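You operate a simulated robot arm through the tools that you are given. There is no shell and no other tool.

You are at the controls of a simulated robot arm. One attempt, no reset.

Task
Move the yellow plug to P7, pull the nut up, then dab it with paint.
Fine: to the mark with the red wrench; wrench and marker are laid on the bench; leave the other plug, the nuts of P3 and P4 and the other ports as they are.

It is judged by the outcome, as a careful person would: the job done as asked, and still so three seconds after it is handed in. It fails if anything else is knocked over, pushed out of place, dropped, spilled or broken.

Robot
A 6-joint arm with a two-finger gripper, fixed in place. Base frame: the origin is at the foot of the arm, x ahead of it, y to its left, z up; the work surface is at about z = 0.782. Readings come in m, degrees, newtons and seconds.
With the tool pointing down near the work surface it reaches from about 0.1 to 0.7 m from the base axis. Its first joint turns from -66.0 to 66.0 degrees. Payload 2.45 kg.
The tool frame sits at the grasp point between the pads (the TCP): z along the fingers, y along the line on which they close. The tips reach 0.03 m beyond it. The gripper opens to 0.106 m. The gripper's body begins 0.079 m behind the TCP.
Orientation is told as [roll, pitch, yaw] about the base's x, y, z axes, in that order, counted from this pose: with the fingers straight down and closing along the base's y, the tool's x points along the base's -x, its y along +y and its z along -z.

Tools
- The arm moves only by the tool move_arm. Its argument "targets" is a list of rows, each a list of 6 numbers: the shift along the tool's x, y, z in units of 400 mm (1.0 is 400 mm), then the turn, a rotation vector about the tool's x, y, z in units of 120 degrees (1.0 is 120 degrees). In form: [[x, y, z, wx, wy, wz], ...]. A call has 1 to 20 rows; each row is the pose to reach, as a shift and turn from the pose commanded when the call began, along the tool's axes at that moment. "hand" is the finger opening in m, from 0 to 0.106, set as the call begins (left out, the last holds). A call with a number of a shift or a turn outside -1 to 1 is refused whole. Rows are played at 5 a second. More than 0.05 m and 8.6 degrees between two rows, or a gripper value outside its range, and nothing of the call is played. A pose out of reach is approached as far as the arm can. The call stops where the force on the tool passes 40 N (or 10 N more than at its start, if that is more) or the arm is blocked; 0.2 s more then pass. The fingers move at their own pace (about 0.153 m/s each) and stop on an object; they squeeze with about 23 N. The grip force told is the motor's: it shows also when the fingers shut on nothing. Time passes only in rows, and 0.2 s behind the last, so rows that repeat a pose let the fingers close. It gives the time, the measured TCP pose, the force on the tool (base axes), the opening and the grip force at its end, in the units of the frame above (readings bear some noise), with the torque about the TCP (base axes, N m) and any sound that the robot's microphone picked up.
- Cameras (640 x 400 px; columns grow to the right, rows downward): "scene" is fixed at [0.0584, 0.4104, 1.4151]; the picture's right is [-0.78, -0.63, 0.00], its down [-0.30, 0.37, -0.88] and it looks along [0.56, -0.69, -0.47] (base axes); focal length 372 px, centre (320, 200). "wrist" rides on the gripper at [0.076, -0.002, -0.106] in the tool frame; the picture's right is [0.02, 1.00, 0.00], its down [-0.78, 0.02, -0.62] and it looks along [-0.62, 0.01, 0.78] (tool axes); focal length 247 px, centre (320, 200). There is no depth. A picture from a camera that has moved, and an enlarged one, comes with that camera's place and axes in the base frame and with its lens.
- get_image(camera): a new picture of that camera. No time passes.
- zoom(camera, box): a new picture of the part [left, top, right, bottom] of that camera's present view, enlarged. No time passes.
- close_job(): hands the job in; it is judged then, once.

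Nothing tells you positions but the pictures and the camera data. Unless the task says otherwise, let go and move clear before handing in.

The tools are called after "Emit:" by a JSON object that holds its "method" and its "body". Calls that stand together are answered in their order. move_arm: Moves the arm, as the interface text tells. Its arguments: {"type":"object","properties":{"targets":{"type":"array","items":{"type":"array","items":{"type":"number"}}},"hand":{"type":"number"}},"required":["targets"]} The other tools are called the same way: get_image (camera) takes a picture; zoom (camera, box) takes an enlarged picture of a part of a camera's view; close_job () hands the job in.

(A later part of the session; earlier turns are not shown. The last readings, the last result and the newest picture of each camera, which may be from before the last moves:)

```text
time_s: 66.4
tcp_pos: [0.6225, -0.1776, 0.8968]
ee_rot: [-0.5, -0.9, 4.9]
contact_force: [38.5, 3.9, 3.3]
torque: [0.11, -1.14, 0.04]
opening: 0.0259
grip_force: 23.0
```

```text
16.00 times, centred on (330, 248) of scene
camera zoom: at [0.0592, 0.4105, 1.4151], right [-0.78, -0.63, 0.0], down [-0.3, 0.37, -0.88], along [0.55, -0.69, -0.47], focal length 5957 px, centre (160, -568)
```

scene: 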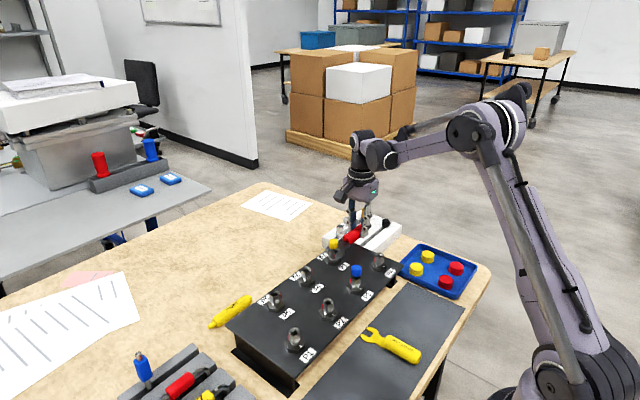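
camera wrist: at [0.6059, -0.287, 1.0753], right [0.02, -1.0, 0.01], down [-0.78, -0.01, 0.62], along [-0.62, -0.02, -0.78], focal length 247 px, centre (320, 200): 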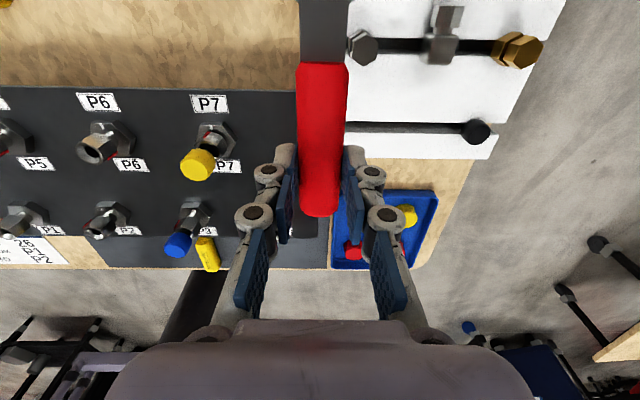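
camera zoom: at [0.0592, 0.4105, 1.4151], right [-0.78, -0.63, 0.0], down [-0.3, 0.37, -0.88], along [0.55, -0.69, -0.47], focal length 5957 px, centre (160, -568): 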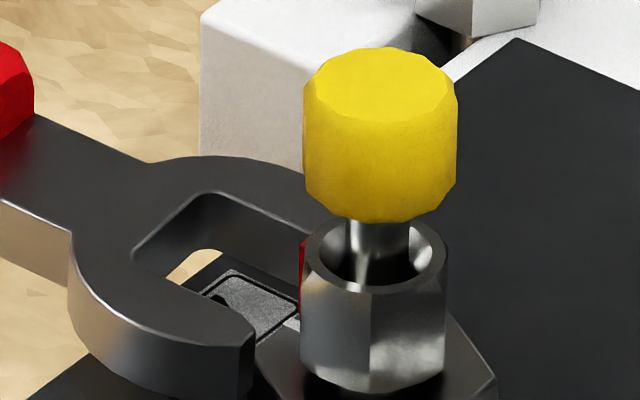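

The jaw tips met the fixed base hex: I'm a few millimetres too low. Backing off at once and raising.

Emit:
{"method": "move_arm", "body": {"targets": [[-0.02, 0, 0, 0, 0, 0], [-0.04, 0, 0, 0, 0, 0], [-0.04, 0, -0.0165, 0, 0, 0], [-0.04, 0, -0.0165, 0, 0, 0]]}}

Emit:
{"method": "zoom", "body": {"camera": "scene", "box": [312, 234, 342, 258]}}

Emit:
{"method": "zoom", "body": {"camera": "wrist", "box": [270, 0, 370, 80]}}

Emit:
{"method": "get_image", "body": {"camera": "wrist"}}

```text
time_s: 67.4
tcp_pos: [0.6339, -0.1795, 0.9053]
ee_rot: [-0.3, 0.1, 4.9]
contact_force: [0.3, -0.1, -2.6]
torque: [0.03, -0.07, 0.0]
opening: 0.0253
grip_force: 22.5
```

```text
16.00 times, centred on (327, 246) of scene
camera zoom: at [0.0584, 0.4104, 1.4151], right [-0.78, -0.63, 0.0], down [-0.3, 0.37, -0.88], along [0.56, -0.69, -0.47], focal length 5957 px, centre (208, -536)
```

zoom: 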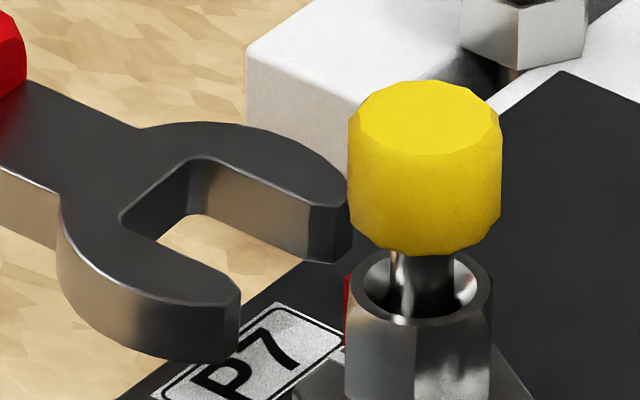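

```text
5.00 times, centred on (320, 40) of wrist
camera zoom: at [0.5579, -0.1863, 1.0103], right [-0.11, 0.99, -0.01], down [0.78, 0.09, 0.62], along [0.62, 0.06, -0.78], focal length 1235 px, centre (320, 1000)
```

zoom: 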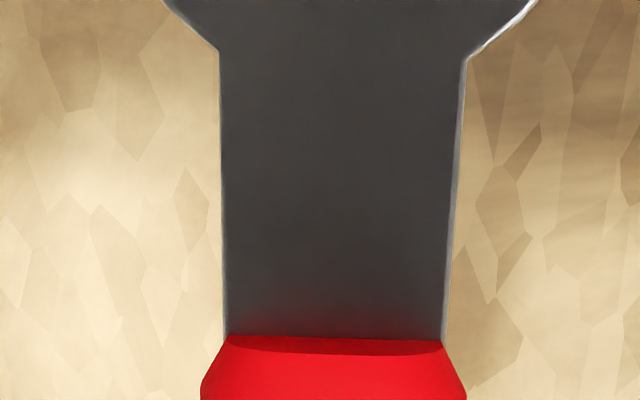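

```text
taken
camera wrist: at [0.5579, -0.1863, 1.0103], right [-0.11, 0.99, -0.01], down [0.78, 0.09, 0.62], along [0.62, 0.06, -0.78], focal length 247 px, centre (320, 200)
```

wrist: 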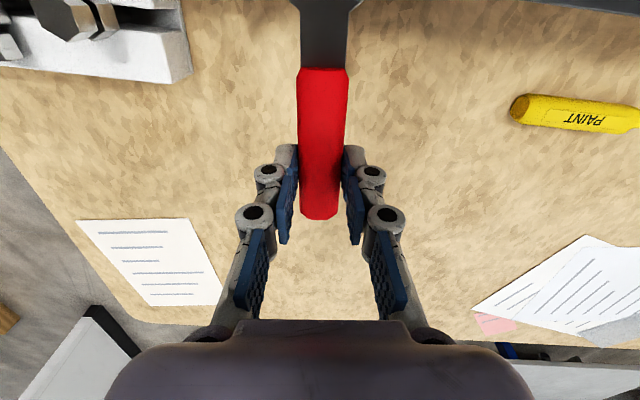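

The grip held and the nut didn't move, but the wrench head seems to droop a little. Checking its tilt.

Emit:
{"method": "zoom", "body": {"camera": "scene", "box": [280, 215, 340, 263]}}

```text
8.33 times, centred on (310, 239) of scene
camera zoom: at [0.0584, 0.4104, 1.4151], right [-0.78, -0.63, 0.0], down [-0.3, 0.37, -0.88], along [0.56, -0.69, -0.47], focal length 3103 px, centre (403, -125)
```

zoom: 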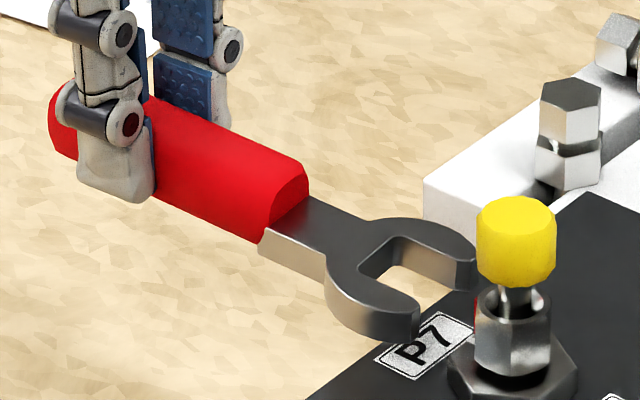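

The head droops about 4–5° in the grip, which explains the low contact. I'll pitch the tool to level the wrench and set the right height while still clear of the port.

Emit:
{"method": "move_arm", "body": {"targets": [[0, 0, 0, 0, 0.019, 0], [0, 0, 0.0125, 0, 0.0375, 0], [0, 0, 0.0125, 0, 0.0375, 0]]}}

Emit:
{"method": "zoom", "body": {"camera": "scene", "box": [280, 215, 340, 263]}}

Emit:
{"method": "zoom", "body": {"camera": "scene", "box": [312, 236, 342, 260]}}

```text
time_s: 68.2
tcp_pos: [0.633, -0.179, 0.9]
ee_rot: [-0.5, 4.6, 4.9]
contact_force: [-0.1, 0.0, -1.8]
torque: [0.03, -0.05, 0.0]
opening: 0.0256
grip_force: 22.6
```

```text
8.33 times, centred on (310, 239) of scene
camera zoom: at [0.0584, 0.4104, 1.4151], right [-0.78, -0.63, 0.0], down [-0.3, 0.37, -0.88], along [0.56, -0.69, -0.47], focal length 3103 px, centre (403, -125)
```

zoom: 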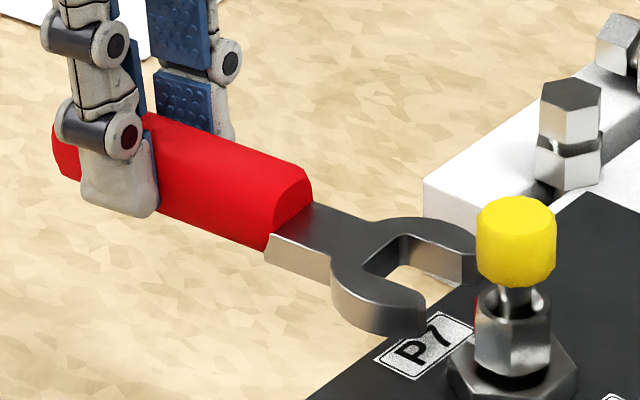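

```text
16.00 times, centred on (327, 248) of scene
camera zoom: at [0.0584, 0.4104, 1.4151], right [-0.78, -0.63, 0.0], down [-0.3, 0.37, -0.88], along [0.56, -0.69, -0.47], focal length 5957 px, centre (208, -568)
```

zoom: 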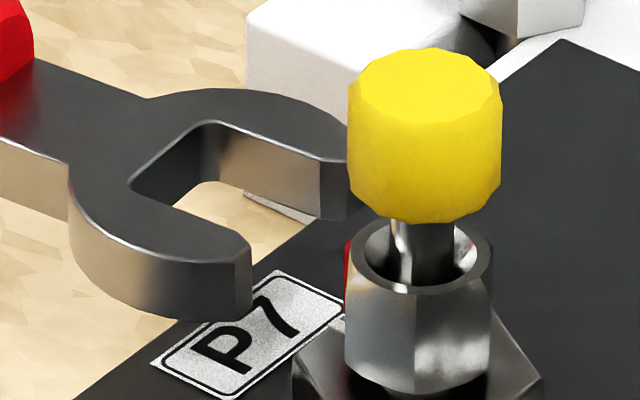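

The wrench is level again, with its thickness within the nut's height and above the base hex. Advancing horizontally onto the nut in small steps.

Emit:
{"method": "move_arm", "body": {"targets": [[0.02, 0, 0.0016, 0, 0, 0], [0.04, 0, 0.0032, 0, 0, 0], [0.055, 0, 0.0044, 0, 0, 0], [0.07, 0, 0.0056, 0, 0, 0], [0.084, 0, 0.0068, 0, 0, 0], [0.084, 0, 0.0068, 0, 0, 0]]}}

Emit:
{"method": "zoom", "body": {"camera": "scene", "box": [312, 236, 342, 260]}}

```text
time_s: 69.6
tcp_pos: [0.6017, -0.1796, 0.899]
ee_rot: [-0.4, 4.6, 4.8]
contact_force: [0.1, 0.6, -1.5]
torque: [-0.01, -0.04, 0.0]
opening: 0.0255
grip_force: 23.2
```

```text
16.00 times, centred on (327, 248) of scene
camera zoom: at [0.0584, 0.4104, 1.4151], right [-0.78, -0.63, 0.0], down [-0.3, 0.37, -0.88], along [0.56, -0.69, -0.47], focal length 5957 px, centre (208, -568)
```

zoom: 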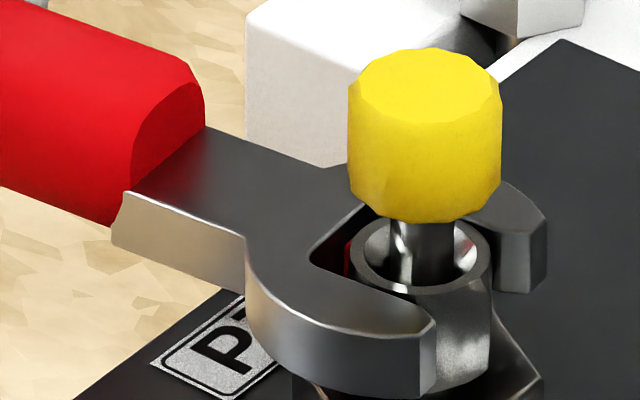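

The jaw is on the nut with no load. Turning 10° clockwise: about 5° takes up the play, and about 5° moves the nut to the mark.

Emit:
{"method": "move_arm", "body": {"targets": [[0.0025, -0.0113, 0, -0.0017, 0, 0.0208], [0.0047, -0.0226, 0, -0.0033, 0, 0.0417], [0.0062, -0.0338, 0, -0.005, 0, 0.0625], [0.0077, -0.0449, 0, -0.0067, 0, 0.0831], [0.0077, -0.0449, 0, -0.0067, 0, 0.0831]]}}

Emit:
{"method": "zoom", "body": {"camera": "scene", "box": [312, 236, 342, 260]}}

```text
time_s: 70.8
tcp_pos: [0.5996, -0.1992, 0.9006]
ee_rot: [-0.2, 4.5, -5.3]
contact_force: [2.7, 8.8, -0.8]
torque: [0.28, -0.11, -0.21]
opening: 0.0253
grip_force: 22.7
```

```text
16.00 times, centred on (327, 248) of scene
camera zoom: at [0.0584, 0.4106, 1.4151], right [-0.78, -0.63, 0.0], down [-0.3, 0.37, -0.88], along [0.56, -0.69, -0.47], focal length 5957 px, centre (208, -568)
```

zoom: 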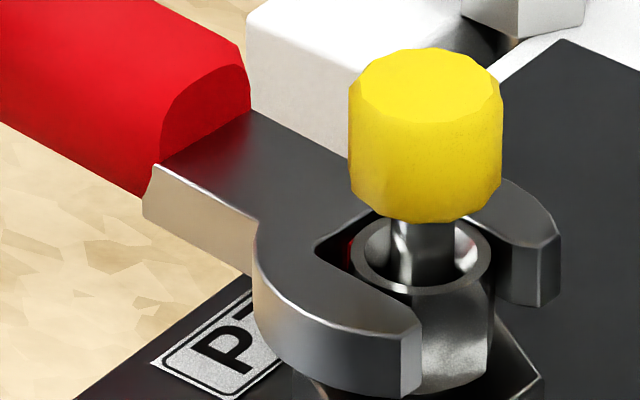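

Contact load of about 9 N shows the nut moved. I'll unload the play, withdraw radially and lift to inspect.

Emit:
{"method": "move_arm", "body": {"targets": [[0, 0.009, 0, 0.0013, 0, -0.0167], [0, 0.018, 0, 0.0027, 0, -0.0333], [-0.04, 0.021, -0.003, 0.0027, 0, -0.0333], [-0.08, 0.0235, -0.006, 0.0027, 0, -0.0333], [-0.112, 0.026, -0.009, 0.0027, 0, -0.0333], [-0.112, 0.026, -0.1, 0.0027, 0, -0.0333], [-0.112, 0.026, -0.19, 0.0027, 0, -0.0333], [-0.112, 0.026, -0.19, 0.0027, 0, -0.0333]]}}

Emit:
{"method": "zoom", "body": {"camera": "scene", "box": [324, 244, 344, 260]}}

```text
time_s: 72.6
tcp_pos: [0.6343, -0.1908, 0.9684]
ee_rot: [-0.2, 4.5, -1.2]
contact_force: [0.8, 0.2, -1.9]
torque: [-0.01, -0.04, 0.01]
opening: 0.0255
grip_force: 22.8
out of reach, approached as far as the arm can: row 6, 7, 8
```

```text
16.00 times, centred on (334, 252) of scene
camera zoom: at [0.0584, 0.4104, 1.4151], right [-0.78, -0.63, 0.0], down [-0.3, 0.37, -0.88], along [0.56, -0.69, -0.47], focal length 5957 px, centre (96, -632)
```

zoom: 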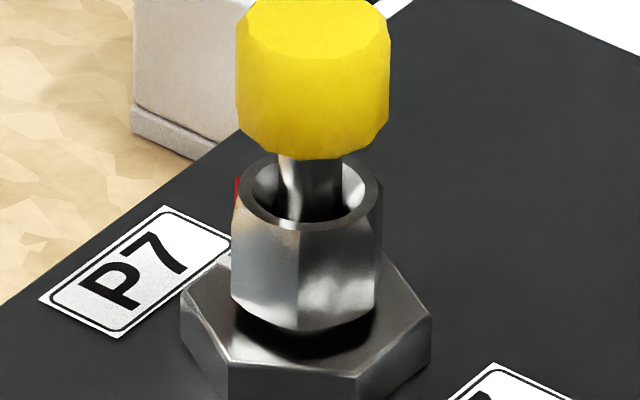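

The nut's corner is now within about 1° of aligned. Next I'll lay the wrench flat on the clear bench area near (0.615, −0.165), turning to yaw 90° while keeping it level.

Emit:
{"method": "move_arm", "body": {"targets": [[0.0038, 0.0058, 0, 0.0054, 0, -0.0689], [0.0076, 0.0115, 0, 0.0109, 0, -0.1378], [0.0115, 0.0173, 0, 0.0163, 0, -0.2067], [0.0153, 0.0231, 0.02, 0.0217, 0, -0.2756], [0.0191, 0.0289, 0.03, 0.0271, 0, -0.3445], [0.0229, 0.0346, 0.04, 0.0326, 0, -0.4135], [0.0267, 0.0404, 0.05, 0.038, 0, -0.4824], [0.0305, 0.0462, 0.06, 0.0434, 0, -0.5513], [0.0344, 0.052, 0.07, 0.0488, 0, -0.6202], [0.0382, 0.0577, 0.085, 0.0543, 0, -0.6891], [0.042, 0.0635, 0.0997, 0.0597, 0, -0.758], [0.042, 0.0635, 0.0997, 0.0597, 0, -0.758]]}}

Emit:
{"method": "get_image", "body": {"camera": "wrist"}}

Emit:
{"method": "zoom", "body": {"camera": "scene", "box": [240, 160, 380, 270]}}

```text
time_s: 75.2
tcp_pos: [0.6165, -0.1625, 0.9275]
ee_rot: [0.0, 4.8, 90.3]
contact_force: [-0.2, 0.5, -1.5]
torque: [-0.01, 0.02, 0.04]
opening: 0.0257
grip_force: 22.9
```

```text
taken
camera wrist: at [0.618, -0.2293, 1.0398], right [-1.0, -0.03, 0.0], down [-0.02, 0.83, 0.55], along [-0.02, 0.55, -0.83], focal length 247 px, centre (320, 200)
```

wrist: 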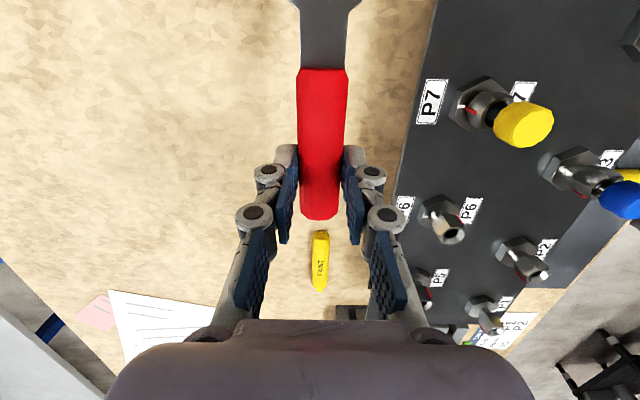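

```text
3.64 times, centred on (310, 215) of scene
camera zoom: at [0.0584, 0.4104, 1.4151], right [-0.78, -0.63, 0.0], down [-0.3, 0.37, -0.88], along [0.56, -0.69, -0.47], focal length 1354 px, centre (356, 146)
```

zoom: 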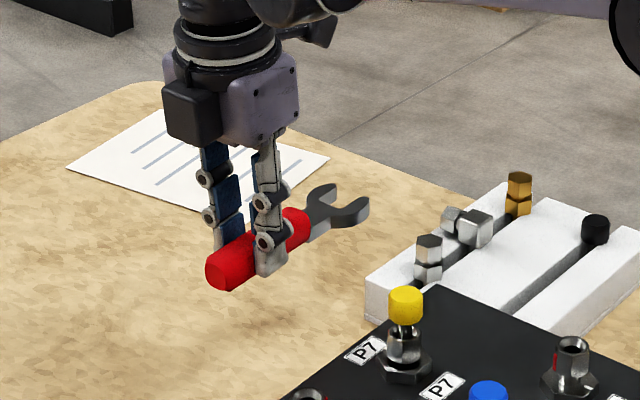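

Clear bench space below, with the wrench level. Lowering most of the way.

Emit:
{"method": "move_arm", "body": {"targets": [[-0.016, 0, 0.065, 0, 0, 0], [-0.029, 0, 0.13, 0, 0, 0], [-0.038, 0, 0.19, 0, 0, 0], [-0.0465, 0, 0.248, 0, 0, 0], [-0.0465, 0, 0.248, 0, 0, 0]]}}

Emit:
{"method": "zoom", "body": {"camera": "scene", "box": [270, 200, 350, 260]}}

```text
time_s: 76.4
tcp_pos: [0.6152, -0.1542, 0.8287]
ee_rot: [0.1, 4.7, 90.1]
contact_force: [0.8, -0.4, -0.9]
torque: [0.04, 0.02, 0.04]
opening: 0.0256
grip_force: 23.0
```

```text
6.67 times, centred on (310, 230) of scene
camera zoom: at [0.0584, 0.4104, 1.4151], right [-0.78, -0.63, 0.0], down [-0.3, 0.37, -0.88], along [0.56, -0.69, -0.47], focal length 2482 px, centre (387, 0)
```

zoom: 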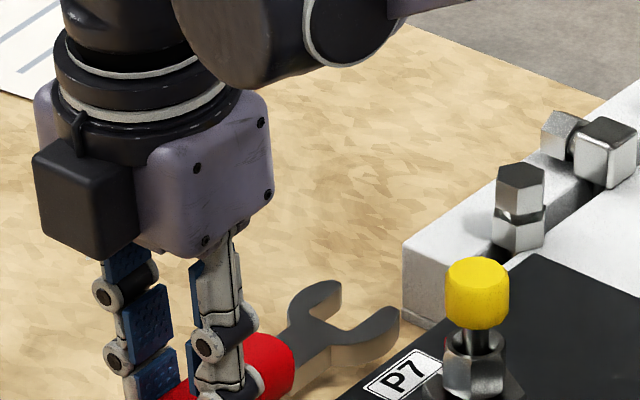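

Nearly down. Lowering in small steps until light contact.

Emit:
{"method": "move_arm", "body": {"targets": [[-0.0006, 0, 0.0075, 0, 0, 0], [-0.0012, 0, 0.015, 0, 0, 0], [-0.0018, 0, 0.021, 0, 0, 0], [-0.0018, 0, 0.021, 0, 0, 0]]}}

Emit:
{"method": "zoom", "body": {"camera": "scene", "box": [270, 210, 350, 270]}}

```text
time_s: 77.4
tcp_pos: [0.6149, -0.1541, 0.8208]
ee_rot: [0.1, 4.8, 90.1]
contact_force: [0.1, -0.1, -1.3]
torque: [-0.01, 0.0, -0.01]
opening: 0.0254
grip_force: 23.2
```

```text
6.67 times, centred on (310, 240) of scene
camera zoom: at [0.0584, 0.4104, 1.4151], right [-0.78, -0.63, 0.0], down [-0.3, 0.37, -0.88], along [0.56, -0.69, -0.47], focal length 2482 px, centre (387, -67)
```

zoom: 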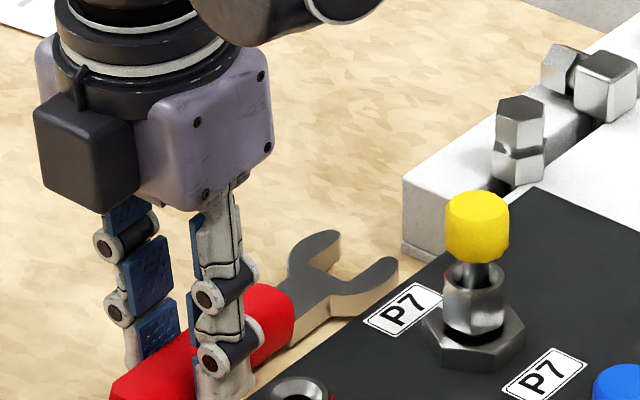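

Emit:
{"method": "move_arm", "body": {"targets": [[-0.0004, 0, 0.005, 0, 0, 0], [-0.0008, 0, 0.01, 0, 0, 0], [-0.0008, 0, 0.01, 0, 0, 0]]}}

```text
time_s: 78.2
tcp_pos: [0.6165, -0.1541, 0.8169]
ee_rot: [0.0, 4.9, 90.1]
contact_force: [2.2, -1.0, 17.7]
torque: [0.63, -0.05, -0.02]
opening: 0.0254
grip_force: 22.7
```

The wrench rests on the bench (about 18 N). Relieving slightly, opening the fingers, then rising straight up along the tool.

Emit:
{"method": "move_arm", "body": {"hand": 0.06, "targets": [[0, 0, -0.005, 0, 0, 0], [0, 0, -0.005, 0, 0, 0], [0, 0, -0.005, 0, 0, 0], [0, 0, -0.05, 0, 0, 0], [0, 0, -0.12, 0, 0, 0], [0, 0, -0.22, 0, 0, 0], [0, 0, -0.32, 0, 0, 0], [0, 0, -0.32, 0, 0, 0]]}}

Emit:
{"method": "get_image", "body": {"camera": "wrist"}}

Emit:
{"method": "get_image", "body": {"camera": "scene"}}

```text
time_s: 80.0
tcp_pos: [0.6148, -0.1433, 0.9415]
ee_rot: [-0.1, 4.8, 90.1]
contact_force: [-0.4, -0.6, 0.8]
torque: [0.01, -0.01, 0.01]
opening: 0.06
grip_force: 0.0
```

```text
taken
camera wrist: at [0.6168, -0.2098, 1.0524], right [-1.0, -0.02, 0.0], down [-0.02, 0.83, 0.55], along [-0.01, 0.55, -0.83], focal length 247 px, centre (320, 200)
```

wrist: 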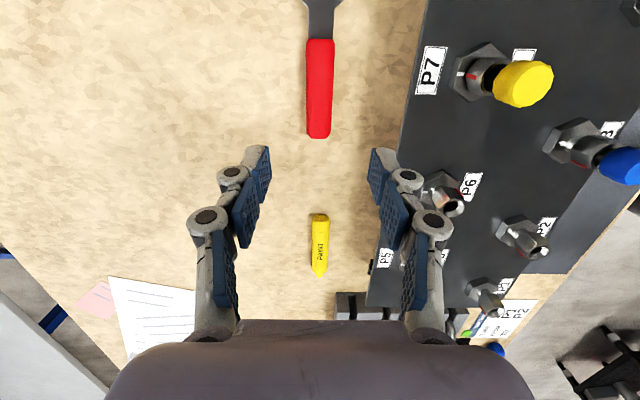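

```text
taken
```

scene: 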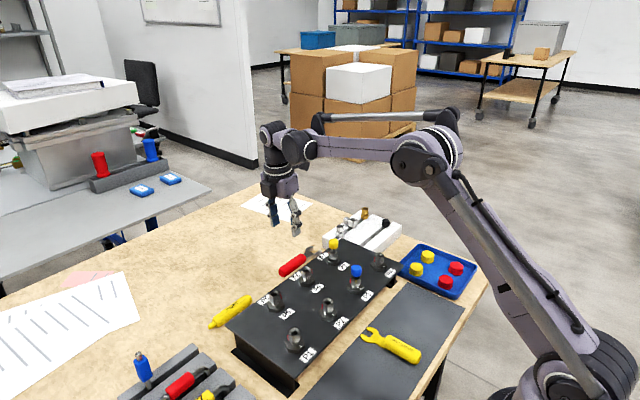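

The wrench lies on the bench. Checking the red/white alignment on P7 from here and locating the paint marker.

Emit:
{"method": "zoom", "body": {"camera": "wrist", "box": [445, 40, 525, 104]}}

Emit:
{"method": "zoom", "body": {"camera": "wrist", "box": [270, 200, 370, 280]}}

Emit:
{"method": "zoom", "body": {"camera": "scene", "box": [190, 280, 270, 344]}}

```text
6.25 times, centred on (485, 72) of wrist
camera zoom: at [0.6168, -0.2098, 1.0524], right [-1.0, -0.02, 0.0], down [-0.02, 0.83, 0.55], along [-0.01, 0.55, -0.83], focal length 1544 px, centre (-711, 1000)
```

zoom: 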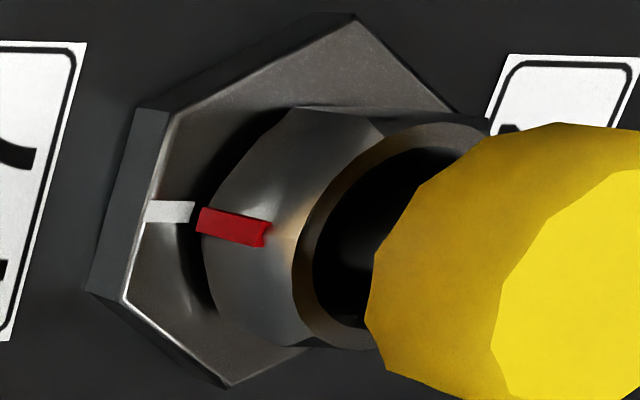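

```text
5.00 times, centred on (320, 240) of wrist
camera zoom: at [0.6168, -0.2098, 1.0524], right [-1.0, -0.02, 0.0], down [-0.02, 0.83, 0.55], along [-0.01, 0.55, -0.83], focal length 1235 px, centre (320, 0)
```

zoom: 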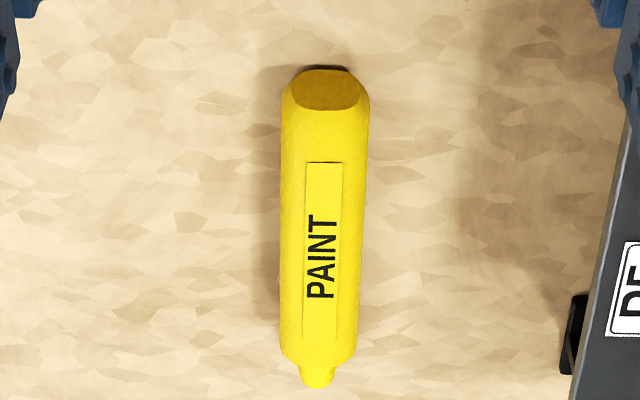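

```text
6.25 times, centred on (230, 312) of scene
camera zoom: at [0.0584, 0.4104, 1.4151], right [-0.78, -0.63, 0.0], down [-0.3, 0.37, -0.88], along [0.56, -0.69, -0.47], focal length 2327 px, centre (882, -500)
```

zoom: 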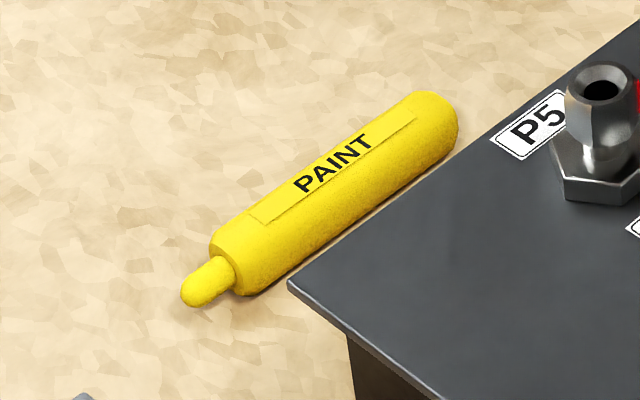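

From this angle the red looks within a few degrees of white, but parallax makes it uncertain. I'll level the gripper and view P7 from directly in front (+x side) to be sure before painting.

Emit:
{"method": "move_arm", "body": {"hand": 0.106, "targets": [[0, 0, -0.03, 0, -0.02, 0], [0, 0, -0.08, 0, -0.04, 0], [0, 0, -0.08, 0, -0.04, 0]]}}

Emit:
{"method": "move_arm", "body": {"targets": [[0.003, 0.023, 0, 0, 0, -0.0625], [0.006, 0.046, 0, 0, 0, -0.125], [0.009, 0.07, 0, 0, 0, -0.1875], [0.012, 0.093, 0, 0, 0, -0.25], [0.015, 0.116, 0, 0, 0, -0.3125], [0.018, 0.14, 0, 0, 0, -0.375], [0.02, 0.163, 0, 0, 0, -0.4375], [0.022, 0.187, 0, 0, 0, -0.5], [0.022, 0.187, 0, 0, 0, -0.5]]}}

Emit:
{"method": "get_image", "body": {"camera": "wrist"}}

```text
time_s: 80.8
tcp_pos: [0.6143, -0.141, 0.9748]
ee_rot: [0.1, 0.0, 90.1]
contact_force: [0.3, 0.4, 0.3]
torque: [-0.03, 0.0, -0.01]
opening: 0.1061
grip_force: 0.1
```

```text
time_s: 82.8
tcp_pos: [0.5399, -0.1485, 0.9757]
ee_rot: [0.1, -0.1, 150.2]
contact_force: [-0.8, 0.1, 0.2]
torque: [-0.02, -0.02, -0.01]
opening: 0.1063
grip_force: 0.1
```

```text
taken
camera wrist: at [0.607, -0.1852, 1.0808], right [-0.48, -0.88, 0.0], down [-0.69, 0.38, 0.62], along [-0.55, 0.3, -0.78], focal length 247 px, centre (320, 200)
```

wrist: 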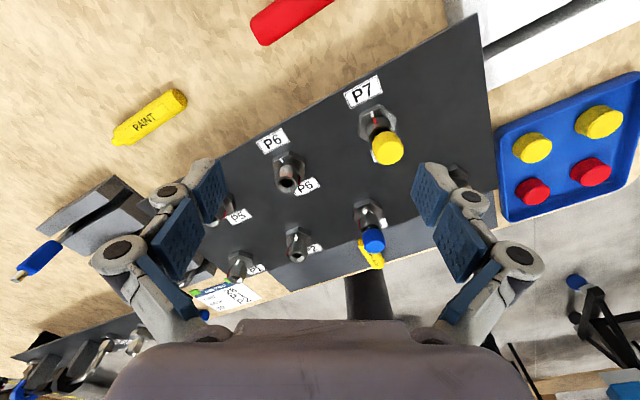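

Emit:
{"method": "zoom", "body": {"camera": "wrist", "box": [355, 95, 405, 145]}}

Emit:
{"method": "zoom", "body": {"camera": "wrist", "box": [100, 75, 200, 155]}}

```text
8.00 times, centred on (380, 120) of wrist
camera zoom: at [0.607, -0.1852, 1.0808], right [-0.48, -0.88, 0.0], down [-0.69, 0.38, 0.62], along [-0.55, 0.3, -0.78], focal length 1976 px, centre (-160, 840)
```

zoom: 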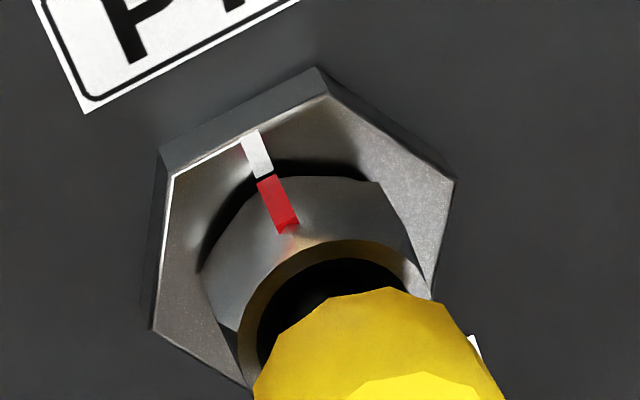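

```text
5.00 times, centred on (150, 115) of wrist
camera zoom: at [0.607, -0.1852, 1.0808], right [-0.48, -0.88, 0.0], down [-0.69, 0.38, 0.62], along [-0.55, 0.3, -0.78], focal length 1235 px, centre (1170, 625)
```

zoom: 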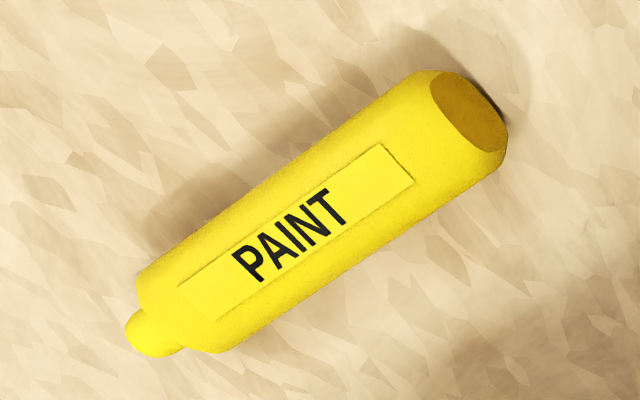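

Seen from in front, the red mark lines up with the white index. Next is the paint marker: it lies along y at x≈0.611, from y≈−0.012 (butt) to y≈0.109 (tip). I'll turn toward yaw −90° to pick it up.

Emit:
{"method": "move_arm", "body": {"targets": [[-0.0024, -0.0176, -0.02, 0, 0, 0.0666], [-0.0049, -0.0351, -0.04, 0, 0, 0.1333], [-0.0073, -0.0527, -0.061, 0, 0, 0.2], [-0.0097, -0.0702, -0.061, 0, 0, 0.2666], [-0.0121, -0.0878, -0.061, 0, 0, 0.3333], [-0.0146, -0.1053, -0.061, 0, 0, 0.4], [-0.017, -0.1229, -0.061, 0, 0, 0.4666], [-0.0194, -0.1404, -0.061, 0, 0, 0.5333], [-0.0218, -0.158, -0.061, 0, 0, 0.6], [-0.0243, -0.1755, -0.061, 0, 0, 0.6666], [-0.0267, -0.1931, -0.061, 0, 0, 0.7333], [-0.0291, -0.2106, -0.061, 0, 0, 0.8], [-0.0315, -0.2282, -0.061, 0, 0, 0.8666], [-0.034, -0.2457, -0.061, 0, 0, 0.9333], [-0.0364, -0.2633, -0.061, 0, 0, 1.0], [-0.0364, -0.2633, -0.061, 0, 0, 1.0]]}}

```text
time_s: 86.2
tcp_pos: [0.5809, -0.0492, 0.9999]
ee_rot: [0.1, 0.0, 29.9]
contact_force: [0.8, -0.5, -0.6]
torque: [-0.02, -0.02, 0.0]
opening: 0.1061
grip_force: 0.0
```

Continuing to yaw −90° above the marker.

Emit:
{"method": "move_arm", "body": {"hand": 0.07, "targets": [[-0.0118, 0.0104, 0, 0, 0, 0.0666], [-0.0235, 0.0208, 0, 0, 0, 0.1333], [-0.0353, 0.0312, 0, 0, 0, 0.2], [-0.047, 0.0415, 0, 0, 0, 0.2666], [-0.0588, 0.0519, 0, 0, 0, 0.3333], [-0.0706, 0.0623, 0, 0, 0, 0.4], [-0.0823, 0.0727, 0, 0, 0, 0.4666], [-0.0941, 0.0831, 0.02, 0, 0, 0.5333], [-0.1058, 0.0935, 0.04, 0, 0, 0.6], [-0.1176, 0.1039, 0.06, 0, 0, 0.6666], [-0.1294, 0.1143, 0.08, 0, 0, 0.7333], [-0.1411, 0.1246, 0.09, 0, 0, 0.8], [-0.1529, 0.135, 0.1, 0, 0, 0.8666], [-0.1646, 0.1454, 0.11, 0, 0, 0.9333], [-0.1764, 0.1558, 0.125, 0, 0, 0.999], [-0.1764, 0.1558, 0.125, 0, 0, 0.999]]}}

Emit:
{"method": "get_image", "body": {"camera": "wrist"}}

Emit:
{"method": "zoom", "body": {"camera": "scene", "box": [180, 200, 320, 340]}}

```text
time_s: 89.6
tcp_pos: [0.611, 0.0406, 0.9501]
ee_rot: [0.0, 0.0, -89.9]
contact_force: [1.4, -0.7, 1.3]
torque: [0.0, 0.01, 0.0]
opening: 0.0698
grip_force: 0.1
```

```text
taken
camera wrist: at [0.6094, 0.1167, 1.0555], right [1.0, 0.02, 0.0], down [0.02, -0.78, 0.62], along [0.01, -0.62, -0.78], focal length 247 px, centre (320, 200)
```

wrist: 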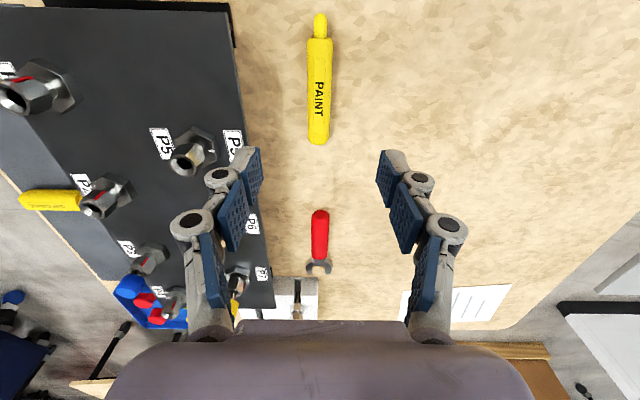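

```text
2.86 times, centred on (250, 270) of scene
camera zoom: at [0.0584, 0.4104, 1.4151], right [-0.78, -0.63, 0.0], down [-0.3, 0.37, -0.88], along [0.56, -0.69, -0.47], focal length 1064 px, centre (520, 0)
```

zoom: 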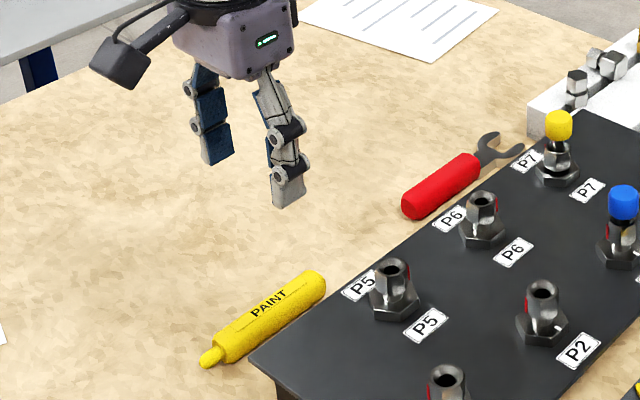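

The marker's axis is at x≈0.609–0.610. Descending to grip its body around y≈0.04.

Emit:
{"method": "move_arm", "body": {"targets": [[0, -0.003, 0.1, 0, 0, 0], [0, -0.003, 0.2, 0, 0, 0], [0, -0.003, 0.27, 0, 0, 0], [0, -0.003, 0.31, 0, 0, 0], [0, -0.003, 0.333, 0, 0, 0], [0, -0.003, 0.333, 0, 0, 0]]}}

Emit:
{"method": "get_image", "body": {"camera": "wrist"}}

```text
time_s: 91.0
tcp_pos: [0.6101, 0.0403, 0.8151]
ee_rot: [0.0, 0.0, -89.8]
contact_force: [-0.4, 0.6, 0.5]
torque: [0.0, -0.02, 0.0]
opening: 0.0698
grip_force: 0.1
```

```text
taken
camera wrist: at [0.6072, 0.1166, 0.9212], right [1.0, 0.02, 0.0], down [0.02, -0.78, 0.62], along [0.01, -0.62, -0.78], focal length 247 px, centre (320, 200)
```

wrist: 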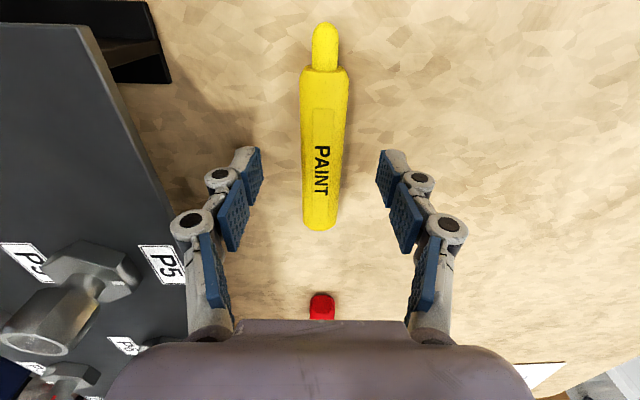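

Well centred. Closing on the marker.

Emit:
{"method": "move_arm", "body": {"hand": 0.0, "targets": [[0, 0, 0, 0, 0, 0], [0, 0, 0, 0, 0, 0], [0, 0, 0, 0, 0, 0], [0, 0, 0, 0, 0, 0]]}}

Emit:
{"method": "get_image", "body": {"camera": "wrist"}}

```text
time_s: 92.0
tcp_pos: [0.6093, 0.0401, 0.8158]
ee_rot: [0.0, 0.0, -89.8]
contact_force: [0.6, -0.5, 5.9]
torque: [-0.01, -0.03, -0.02]
opening: 0.023
grip_force: 22.7
```

```text
taken
camera wrist: at [0.6072, 0.1166, 0.9216], right [1.0, 0.02, 0.0], down [0.02, -0.78, 0.62], along [0.02, -0.62, -0.78], focal length 247 px, centre (320, 200)
```

wrist: 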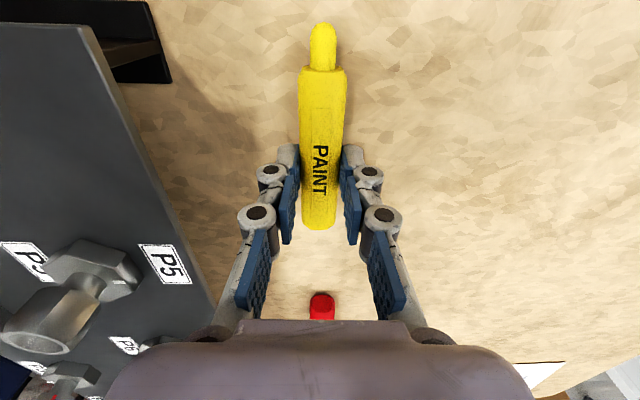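

The marker is held (23 mm). Lifting it, then turning so the tip points −x toward P7 from the far side.

Emit:
{"method": "move_arm", "body": {"targets": [[0, 0, -0.04, 0, 0, 0], [0, 0, -0.12, 0, 0, 0], [0, 0, -0.22, 0, 0, 0], [0, 0, -0.3375, 0, 0, 0], [-0.0523, 0.0025, -0.3375, 0, 0, -0.0682], [-0.1045, 0.0049, -0.3375, 0, 0, -0.1364], [-0.1568, 0.0074, -0.3375, 0, 0, -0.2045], [-0.2091, 0.0098, -0.3375, 0, 0, -0.2727], [-0.2614, 0.0123, -0.3375, 0, 0, -0.3409], [-0.3136, 0.0147, -0.3375, 0, 0, -0.4091], [-0.3659, 0.0172, -0.3375, 0, 0, -0.4773], [-0.4182, 0.0196, -0.3375, 0, 0, -0.5454], [-0.4705, 0.0221, -0.3375, 0, 0, -0.6136], [-0.5227, 0.0245, -0.3375, 0, 0, -0.6818], [-0.575, 0.027, -0.3375, 0, 0, -0.749], [-0.575, 0.027, -0.3375, 0, 0, -0.749]]}}

Emit:
{"method": "get_image", "body": {"camera": "wrist"}}

Emit:
{"method": "zoom", "body": {"camera": "scene", "box": [280, 190, 360, 254]}}

```text
time_s: 95.4
tcp_pos: [0.6211, -0.1919, 0.952]
ee_rot: [0.1, 0.0, 0.2]
contact_force: [0.2, 0.3, 0.3]
torque: [-0.03, 0.03, 0.02]
opening: 0.0231
grip_force: 22.8
```

```text
taken
camera wrist: at [0.5455, -0.1929, 1.0574], right [-0.02, 1.0, 0.0], down [0.78, 0.02, 0.62], along [0.62, 0.01, -0.78], focal length 247 px, centre (320, 200)
```

wrist: 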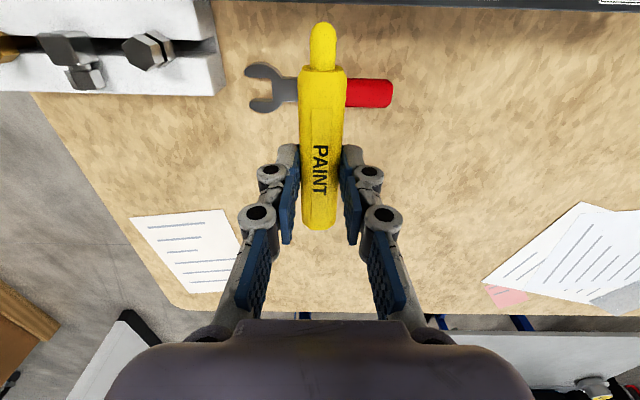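

```text
6.25 times, centred on (320, 222) of scene
camera zoom: at [0.0584, 0.4104, 1.4151], right [-0.78, -0.63, 0.0], down [-0.3, 0.37, -0.88], along [0.56, -0.69, -0.47], focal length 2327 px, centre (320, 62)
```

zoom: 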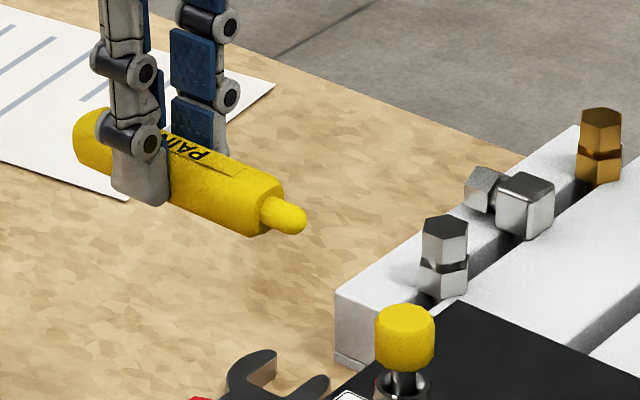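

The marker tip is straight and points to P7. Lowering to the nut's mid-height, about 30 mm out.

Emit:
{"method": "move_arm", "body": {"targets": [[0.01, 0.002, 0.05, 0, 0, 0], [0.02, 0.004, 0.1, 0, 0, 0], [0.0325, 0.004, 0.1525, 0, 0, 0], [0.0325, 0.004, 0.1525, 0, 0, 0]]}}

Emit:
{"method": "zoom", "body": {"camera": "scene", "box": [306, 232, 346, 264]}}

Emit:
{"method": "get_image", "body": {"camera": "wrist"}}

```text
time_s: 96.4
tcp_pos: [0.6069, -0.1896, 0.8909]
ee_rot: [-0.1, 0.0, 0.0]
contact_force: [-0.4, 1.0, -1.6]
torque: [0.01, 0.01, 0.0]
opening: 0.0229
grip_force: 23.4
```

```text
12.50 times, centred on (326, 248) of scene
camera zoom: at [0.0584, 0.4104, 1.4151], right [-0.78, -0.63, 0.0], down [-0.3, 0.37, -0.88], along [0.56, -0.69, -0.47], focal length 4654 px, centre (245, -400)
```

zoom: 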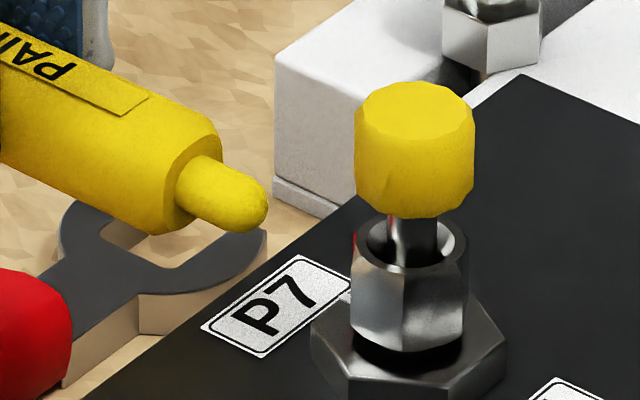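

```text
taken
camera wrist: at [0.5306, -0.19, 0.9962], right [-0.02, 1.0, 0.0], down [0.78, 0.02, 0.62], along [0.62, 0.01, -0.78], focal length 247 px, centre (320, 200)
```

wrist: 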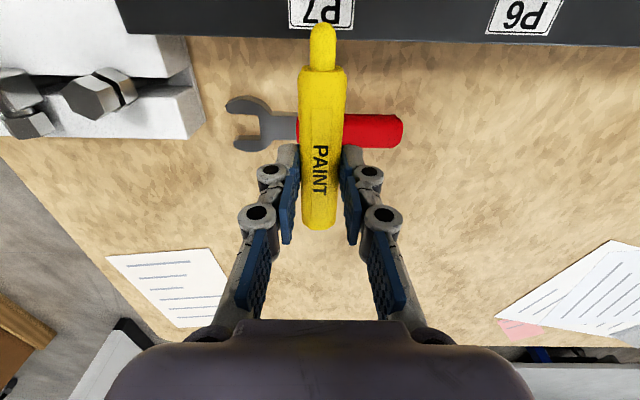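

The tip is at the right height (z≈0.869) and in line, about 22 mm from the nut at the mark. Approaching.

Emit:
{"method": "move_arm", "body": {"targets": [[0.015, 0, 0, 0, 0, 0], [0.03, 0, 0, 0, 0, 0], [0.045, 0, 0, 0, 0, 0], [0.045, 0, 0, 0, 0, 0]]}}

Emit:
{"method": "zoom", "body": {"camera": "scene", "box": [320, 240, 340, 256]}}

```text
time_s: 97.4
tcp_pos: [0.5903, -0.1891, 0.8912]
ee_rot: [0.0, 0.0, 0.1]
contact_force: [0.6, -0.6, -0.3]
torque: [0.02, 0.0, 0.01]
opening: 0.0227
grip_force: 23.6
```

```text
16.00 times, centred on (330, 248) of scene
camera zoom: at [0.0584, 0.4104, 1.4151], right [-0.78, -0.63, 0.0], down [-0.3, 0.37, -0.88], along [0.56, -0.69, -0.47], focal length 5957 px, centre (160, -568)
```

zoom: 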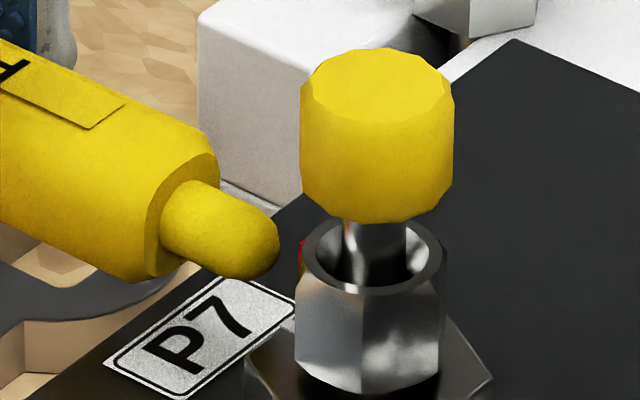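

About 5 mm left. Creeping forward.

Emit:
{"method": "move_arm", "body": {"targets": [[0.004, 0, 0, 0, 0, 0], [0.007, 0, 0, 0, 0, 0], [0.01, 0, 0, 0, 0, 0], [0.01, 0, 0, 0, 0, 0]]}}

Emit:
{"method": "zoom", "body": {"camera": "scene", "box": [320, 240, 340, 256]}}

```text
time_s: 98.4
tcp_pos: [0.5867, -0.1894, 0.8908]
ee_rot: [0.1, 0.0, 0.1]
contact_force: [0.0, 0.2, 0.1]
torque: [-0.03, 0.03, -0.01]
opening: 0.023
grip_force: 23.3
```

```text
16.00 times, centred on (330, 248) of scene
camera zoom: at [0.0584, 0.4104, 1.4151], right [-0.78, -0.63, 0.0], down [-0.3, 0.37, -0.88], along [0.56, -0.69, -0.47], focal length 5957 px, centre (160, -568)
```

zoom: 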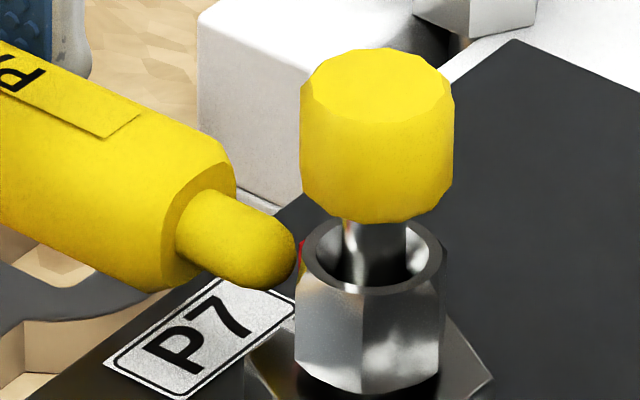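

The tip is a couple of millimetres from the nut corner at the mark. Touching now in ~1 mm steps.

Emit:
{"method": "move_arm", "body": {"targets": [[0.0025, 0, 0, 0, 0, 0], [0.005, 0, 0, 0, 0, 0], [0.0065, 0, 0, 0, 0, 0], [0.0065, 0, 0, 0, 0, 0]]}}

Emit:
{"method": "zoom", "body": {"camera": "scene", "box": [320, 240, 340, 256]}}

```text
time_s: 99.4
tcp_pos: [0.5829, -0.189, 0.892]
ee_rot: [0.0, 0.0, 0.2]
contact_force: [-0.5, 0.2, -1.0]
torque: [0.01, 0.0, -0.02]
opening: 0.0231
grip_force: 23.6
```

```text
16.00 times, centred on (330, 248) of scene
camera zoom: at [0.0584, 0.4104, 1.4151], right [-0.78, -0.63, 0.0], down [-0.3, 0.37, -0.88], along [0.56, -0.69, -0.47], focal length 5957 px, centre (160, -568)
```

zoom: 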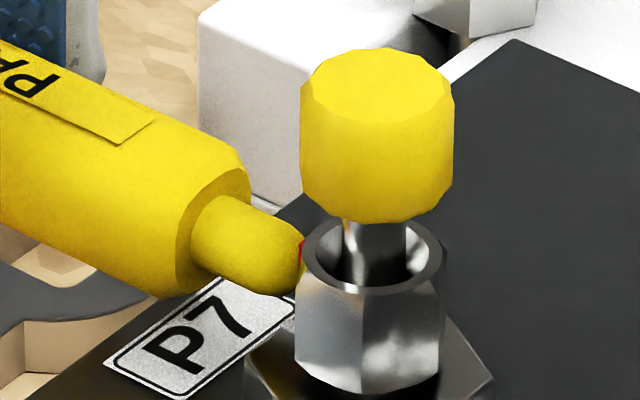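

Emit:
{"method": "move_arm", "body": {"targets": [[0.0015, 0, 0, 0, 0, 0], [0.003, 0, 0, 0, 0, 0], [0.0045, 0, 0, 0, 0, 0], [0.0045, 0, 0, 0, 0, 0]]}}

Emit:
{"method": "zoom", "body": {"camera": "scene", "box": [320, 240, 340, 256]}}

```text
time_s: 100.4
tcp_pos: [0.5826, -0.1891, 0.8904]
ee_rot: [0.0, -0.2, 0.1]
contact_force: [15.6, -0.5, 2.8]
torque: [-0.04, -0.12, 0.05]
opening: 0.0231
grip_force: 22.9
```

```text
16.00 times, centred on (330, 248) of scene
camera zoom: at [0.0587, 0.4104, 1.4151], right [-0.78, -0.63, 0.0], down [-0.3, 0.37, -0.88], along [0.56, -0.69, -0.47], focal length 5957 px, centre (160, -568)
```

zoom: 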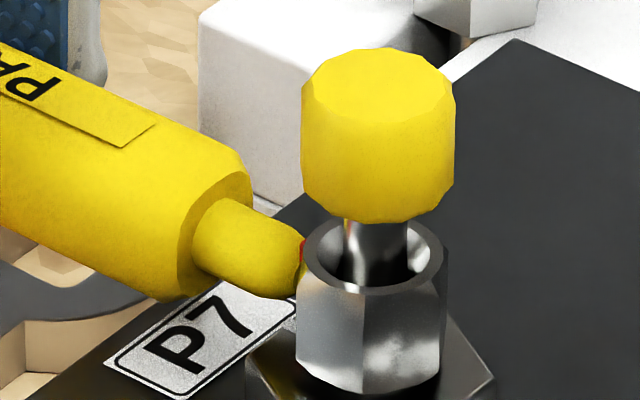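

Contact made (about 15 N, purely radial). Backing straight off and checking for the paint dab.

Emit:
{"method": "move_arm", "body": {"targets": [[-0.015, 0, 0, 0, 0, 0], [-0.04, 0, 0, 0, 0, 0], [-0.08, 0, 0, 0, 0, 0], [-0.1, 0, -0.06, 0, 0, 0], [-0.1, 0, -0.16, 0, 0, 0], [-0.1, 0, -0.2, 0, 0, 0], [-0.1, 0, -0.2, 0, 0, 0]]}}

Emit:
{"method": "zoom", "body": {"camera": "scene", "box": [320, 244, 340, 260]}}

```text
time_s: 102.0
tcp_pos: [0.6233, -0.1885, 0.9723]
ee_rot: [-0.1, 0.0, 0.2]
contact_force: [0.6, -0.2, -0.9]
torque: [0.02, 0.01, 0.0]
opening: 0.0232
grip_force: 23.5
```

```text
16.00 times, centred on (330, 252) of scene
camera zoom: at [0.0584, 0.4104, 1.4151], right [-0.78, -0.63, 0.0], down [-0.3, 0.37, -0.88], along [0.56, -0.69, -0.47], focal length 5957 px, centre (160, -632)
```

zoom: 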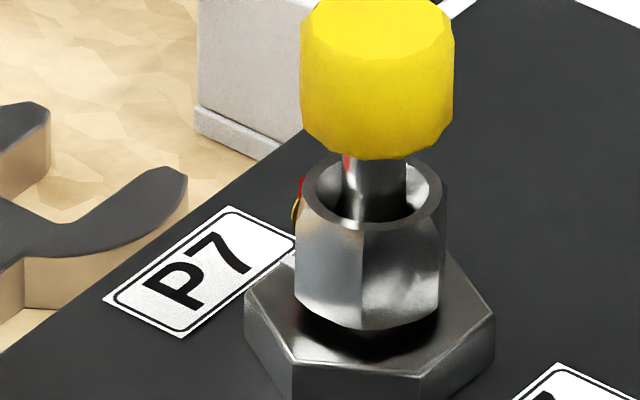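

A dab of yellow paint shows right at the red mark, and the nut hasn't moved. Now I return the marker to its spot on the bench.

Emit:
{"method": "move_arm", "body": {"targets": [[0.003, 0.048, 0, 0, 0, 0.0625], [0.006, 0.095, 0, 0, 0, 0.125], [0.009, 0.143, 0, 0, 0, 0.1875], [0.012, 0.19, 0, 0, 0, 0.25], [0.015, 0.238, 0, 0, 0, 0.3125], [0.018, 0.286, 0, 0, 0, 0.375], [0.021, 0.333, 0, 0, 0, 0.4375], [0.024, 0.381, 0.01, 0, 0, 0.5], [0.027, 0.428, 0.02, 0, 0, 0.5625], [0.03, 0.476, 0.03, 0, 0, 0.625], [0.033, 0.523, 0.04, 0, 0, 0.6875], [0.0358, 0.571, 0.055, 0, 0, 0.75], [0.0358, 0.571, 0.055, 0, 0, 0.75]]}}

Emit:
{"method": "get_image", "body": {"camera": "wrist"}}

Emit:
{"method": "zoom", "body": {"camera": "scene", "box": [170, 200, 330, 340]}}

```text
time_s: 104.8
tcp_pos: [0.6073, 0.0397, 0.9481]
ee_rot: [0.0, 0.0, -90.0]
contact_force: [0.6, -0.9, 0.1]
torque: [-0.02, -0.04, -0.02]
opening: 0.0229
grip_force: 22.9
```

```text
taken
camera wrist: at [0.6046, 0.1157, 1.0534], right [1.0, 0.02, 0.0], down [0.02, -0.78, 0.62], along [0.01, -0.62, -0.78], focal length 247 px, centre (320, 200)
```

wrist: 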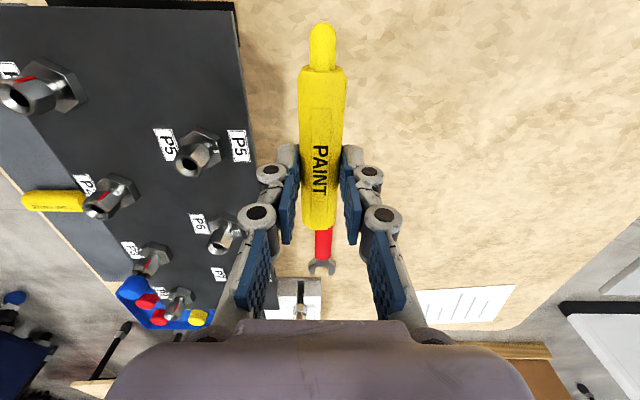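

```text
2.86 times, centred on (250, 270) of scene
camera zoom: at [0.0584, 0.4104, 1.4151], right [-0.78, -0.63, 0.0], down [-0.3, 0.37, -0.88], along [0.56, -0.69, -0.47], focal length 1064 px, centre (520, 0)
```

zoom: 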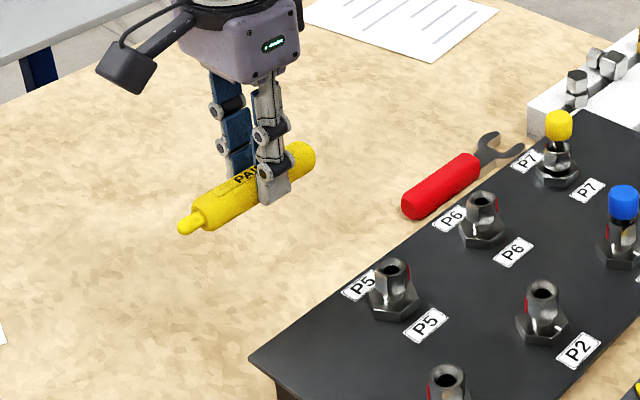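

Over clear bench. Lowering the marker.

Emit:
{"method": "move_arm", "body": {"targets": [[0, 0.005, 0.1, 0, 0, 0], [0, 0.01, 0.2, 0, 0, 0], [0, 0.015, 0.27, 0, 0, 0], [0, 0.015, 0.31, 0, 0, 0], [0, 0.015, 0.321, 0, 0, 0], [0, 0.015, 0.321, 0, 0, 0]]}}

```text
time_s: 106.2
tcp_pos: [0.6116, 0.039, 0.8212]
ee_rot: [-0.1, 0.0, -89.8]
contact_force: [-0.6, -0.2, -0.8]
torque: [0.0, -0.02, 0.01]
opening: 0.0231
grip_force: 23.4
```

Emit:
{"method": "move_arm", "body": {"targets": [[0, 0, 0.004, 0, 0, 0], [0, 0, 0.008, 0, 0, 0], [0, 0, 0.0115, 0, 0, 0], [0, 0, 0.0115, 0, 0, 0]]}}

```text
time_s: 107.2
tcp_pos: [0.614, 0.0388, 0.8168]
ee_rot: [0.0, -0.1, -89.9]
contact_force: [-0.5, -1.0, 8.5]
torque: [-0.21, 0.02, 0.03]
opening: 0.023
grip_force: 23.1
```

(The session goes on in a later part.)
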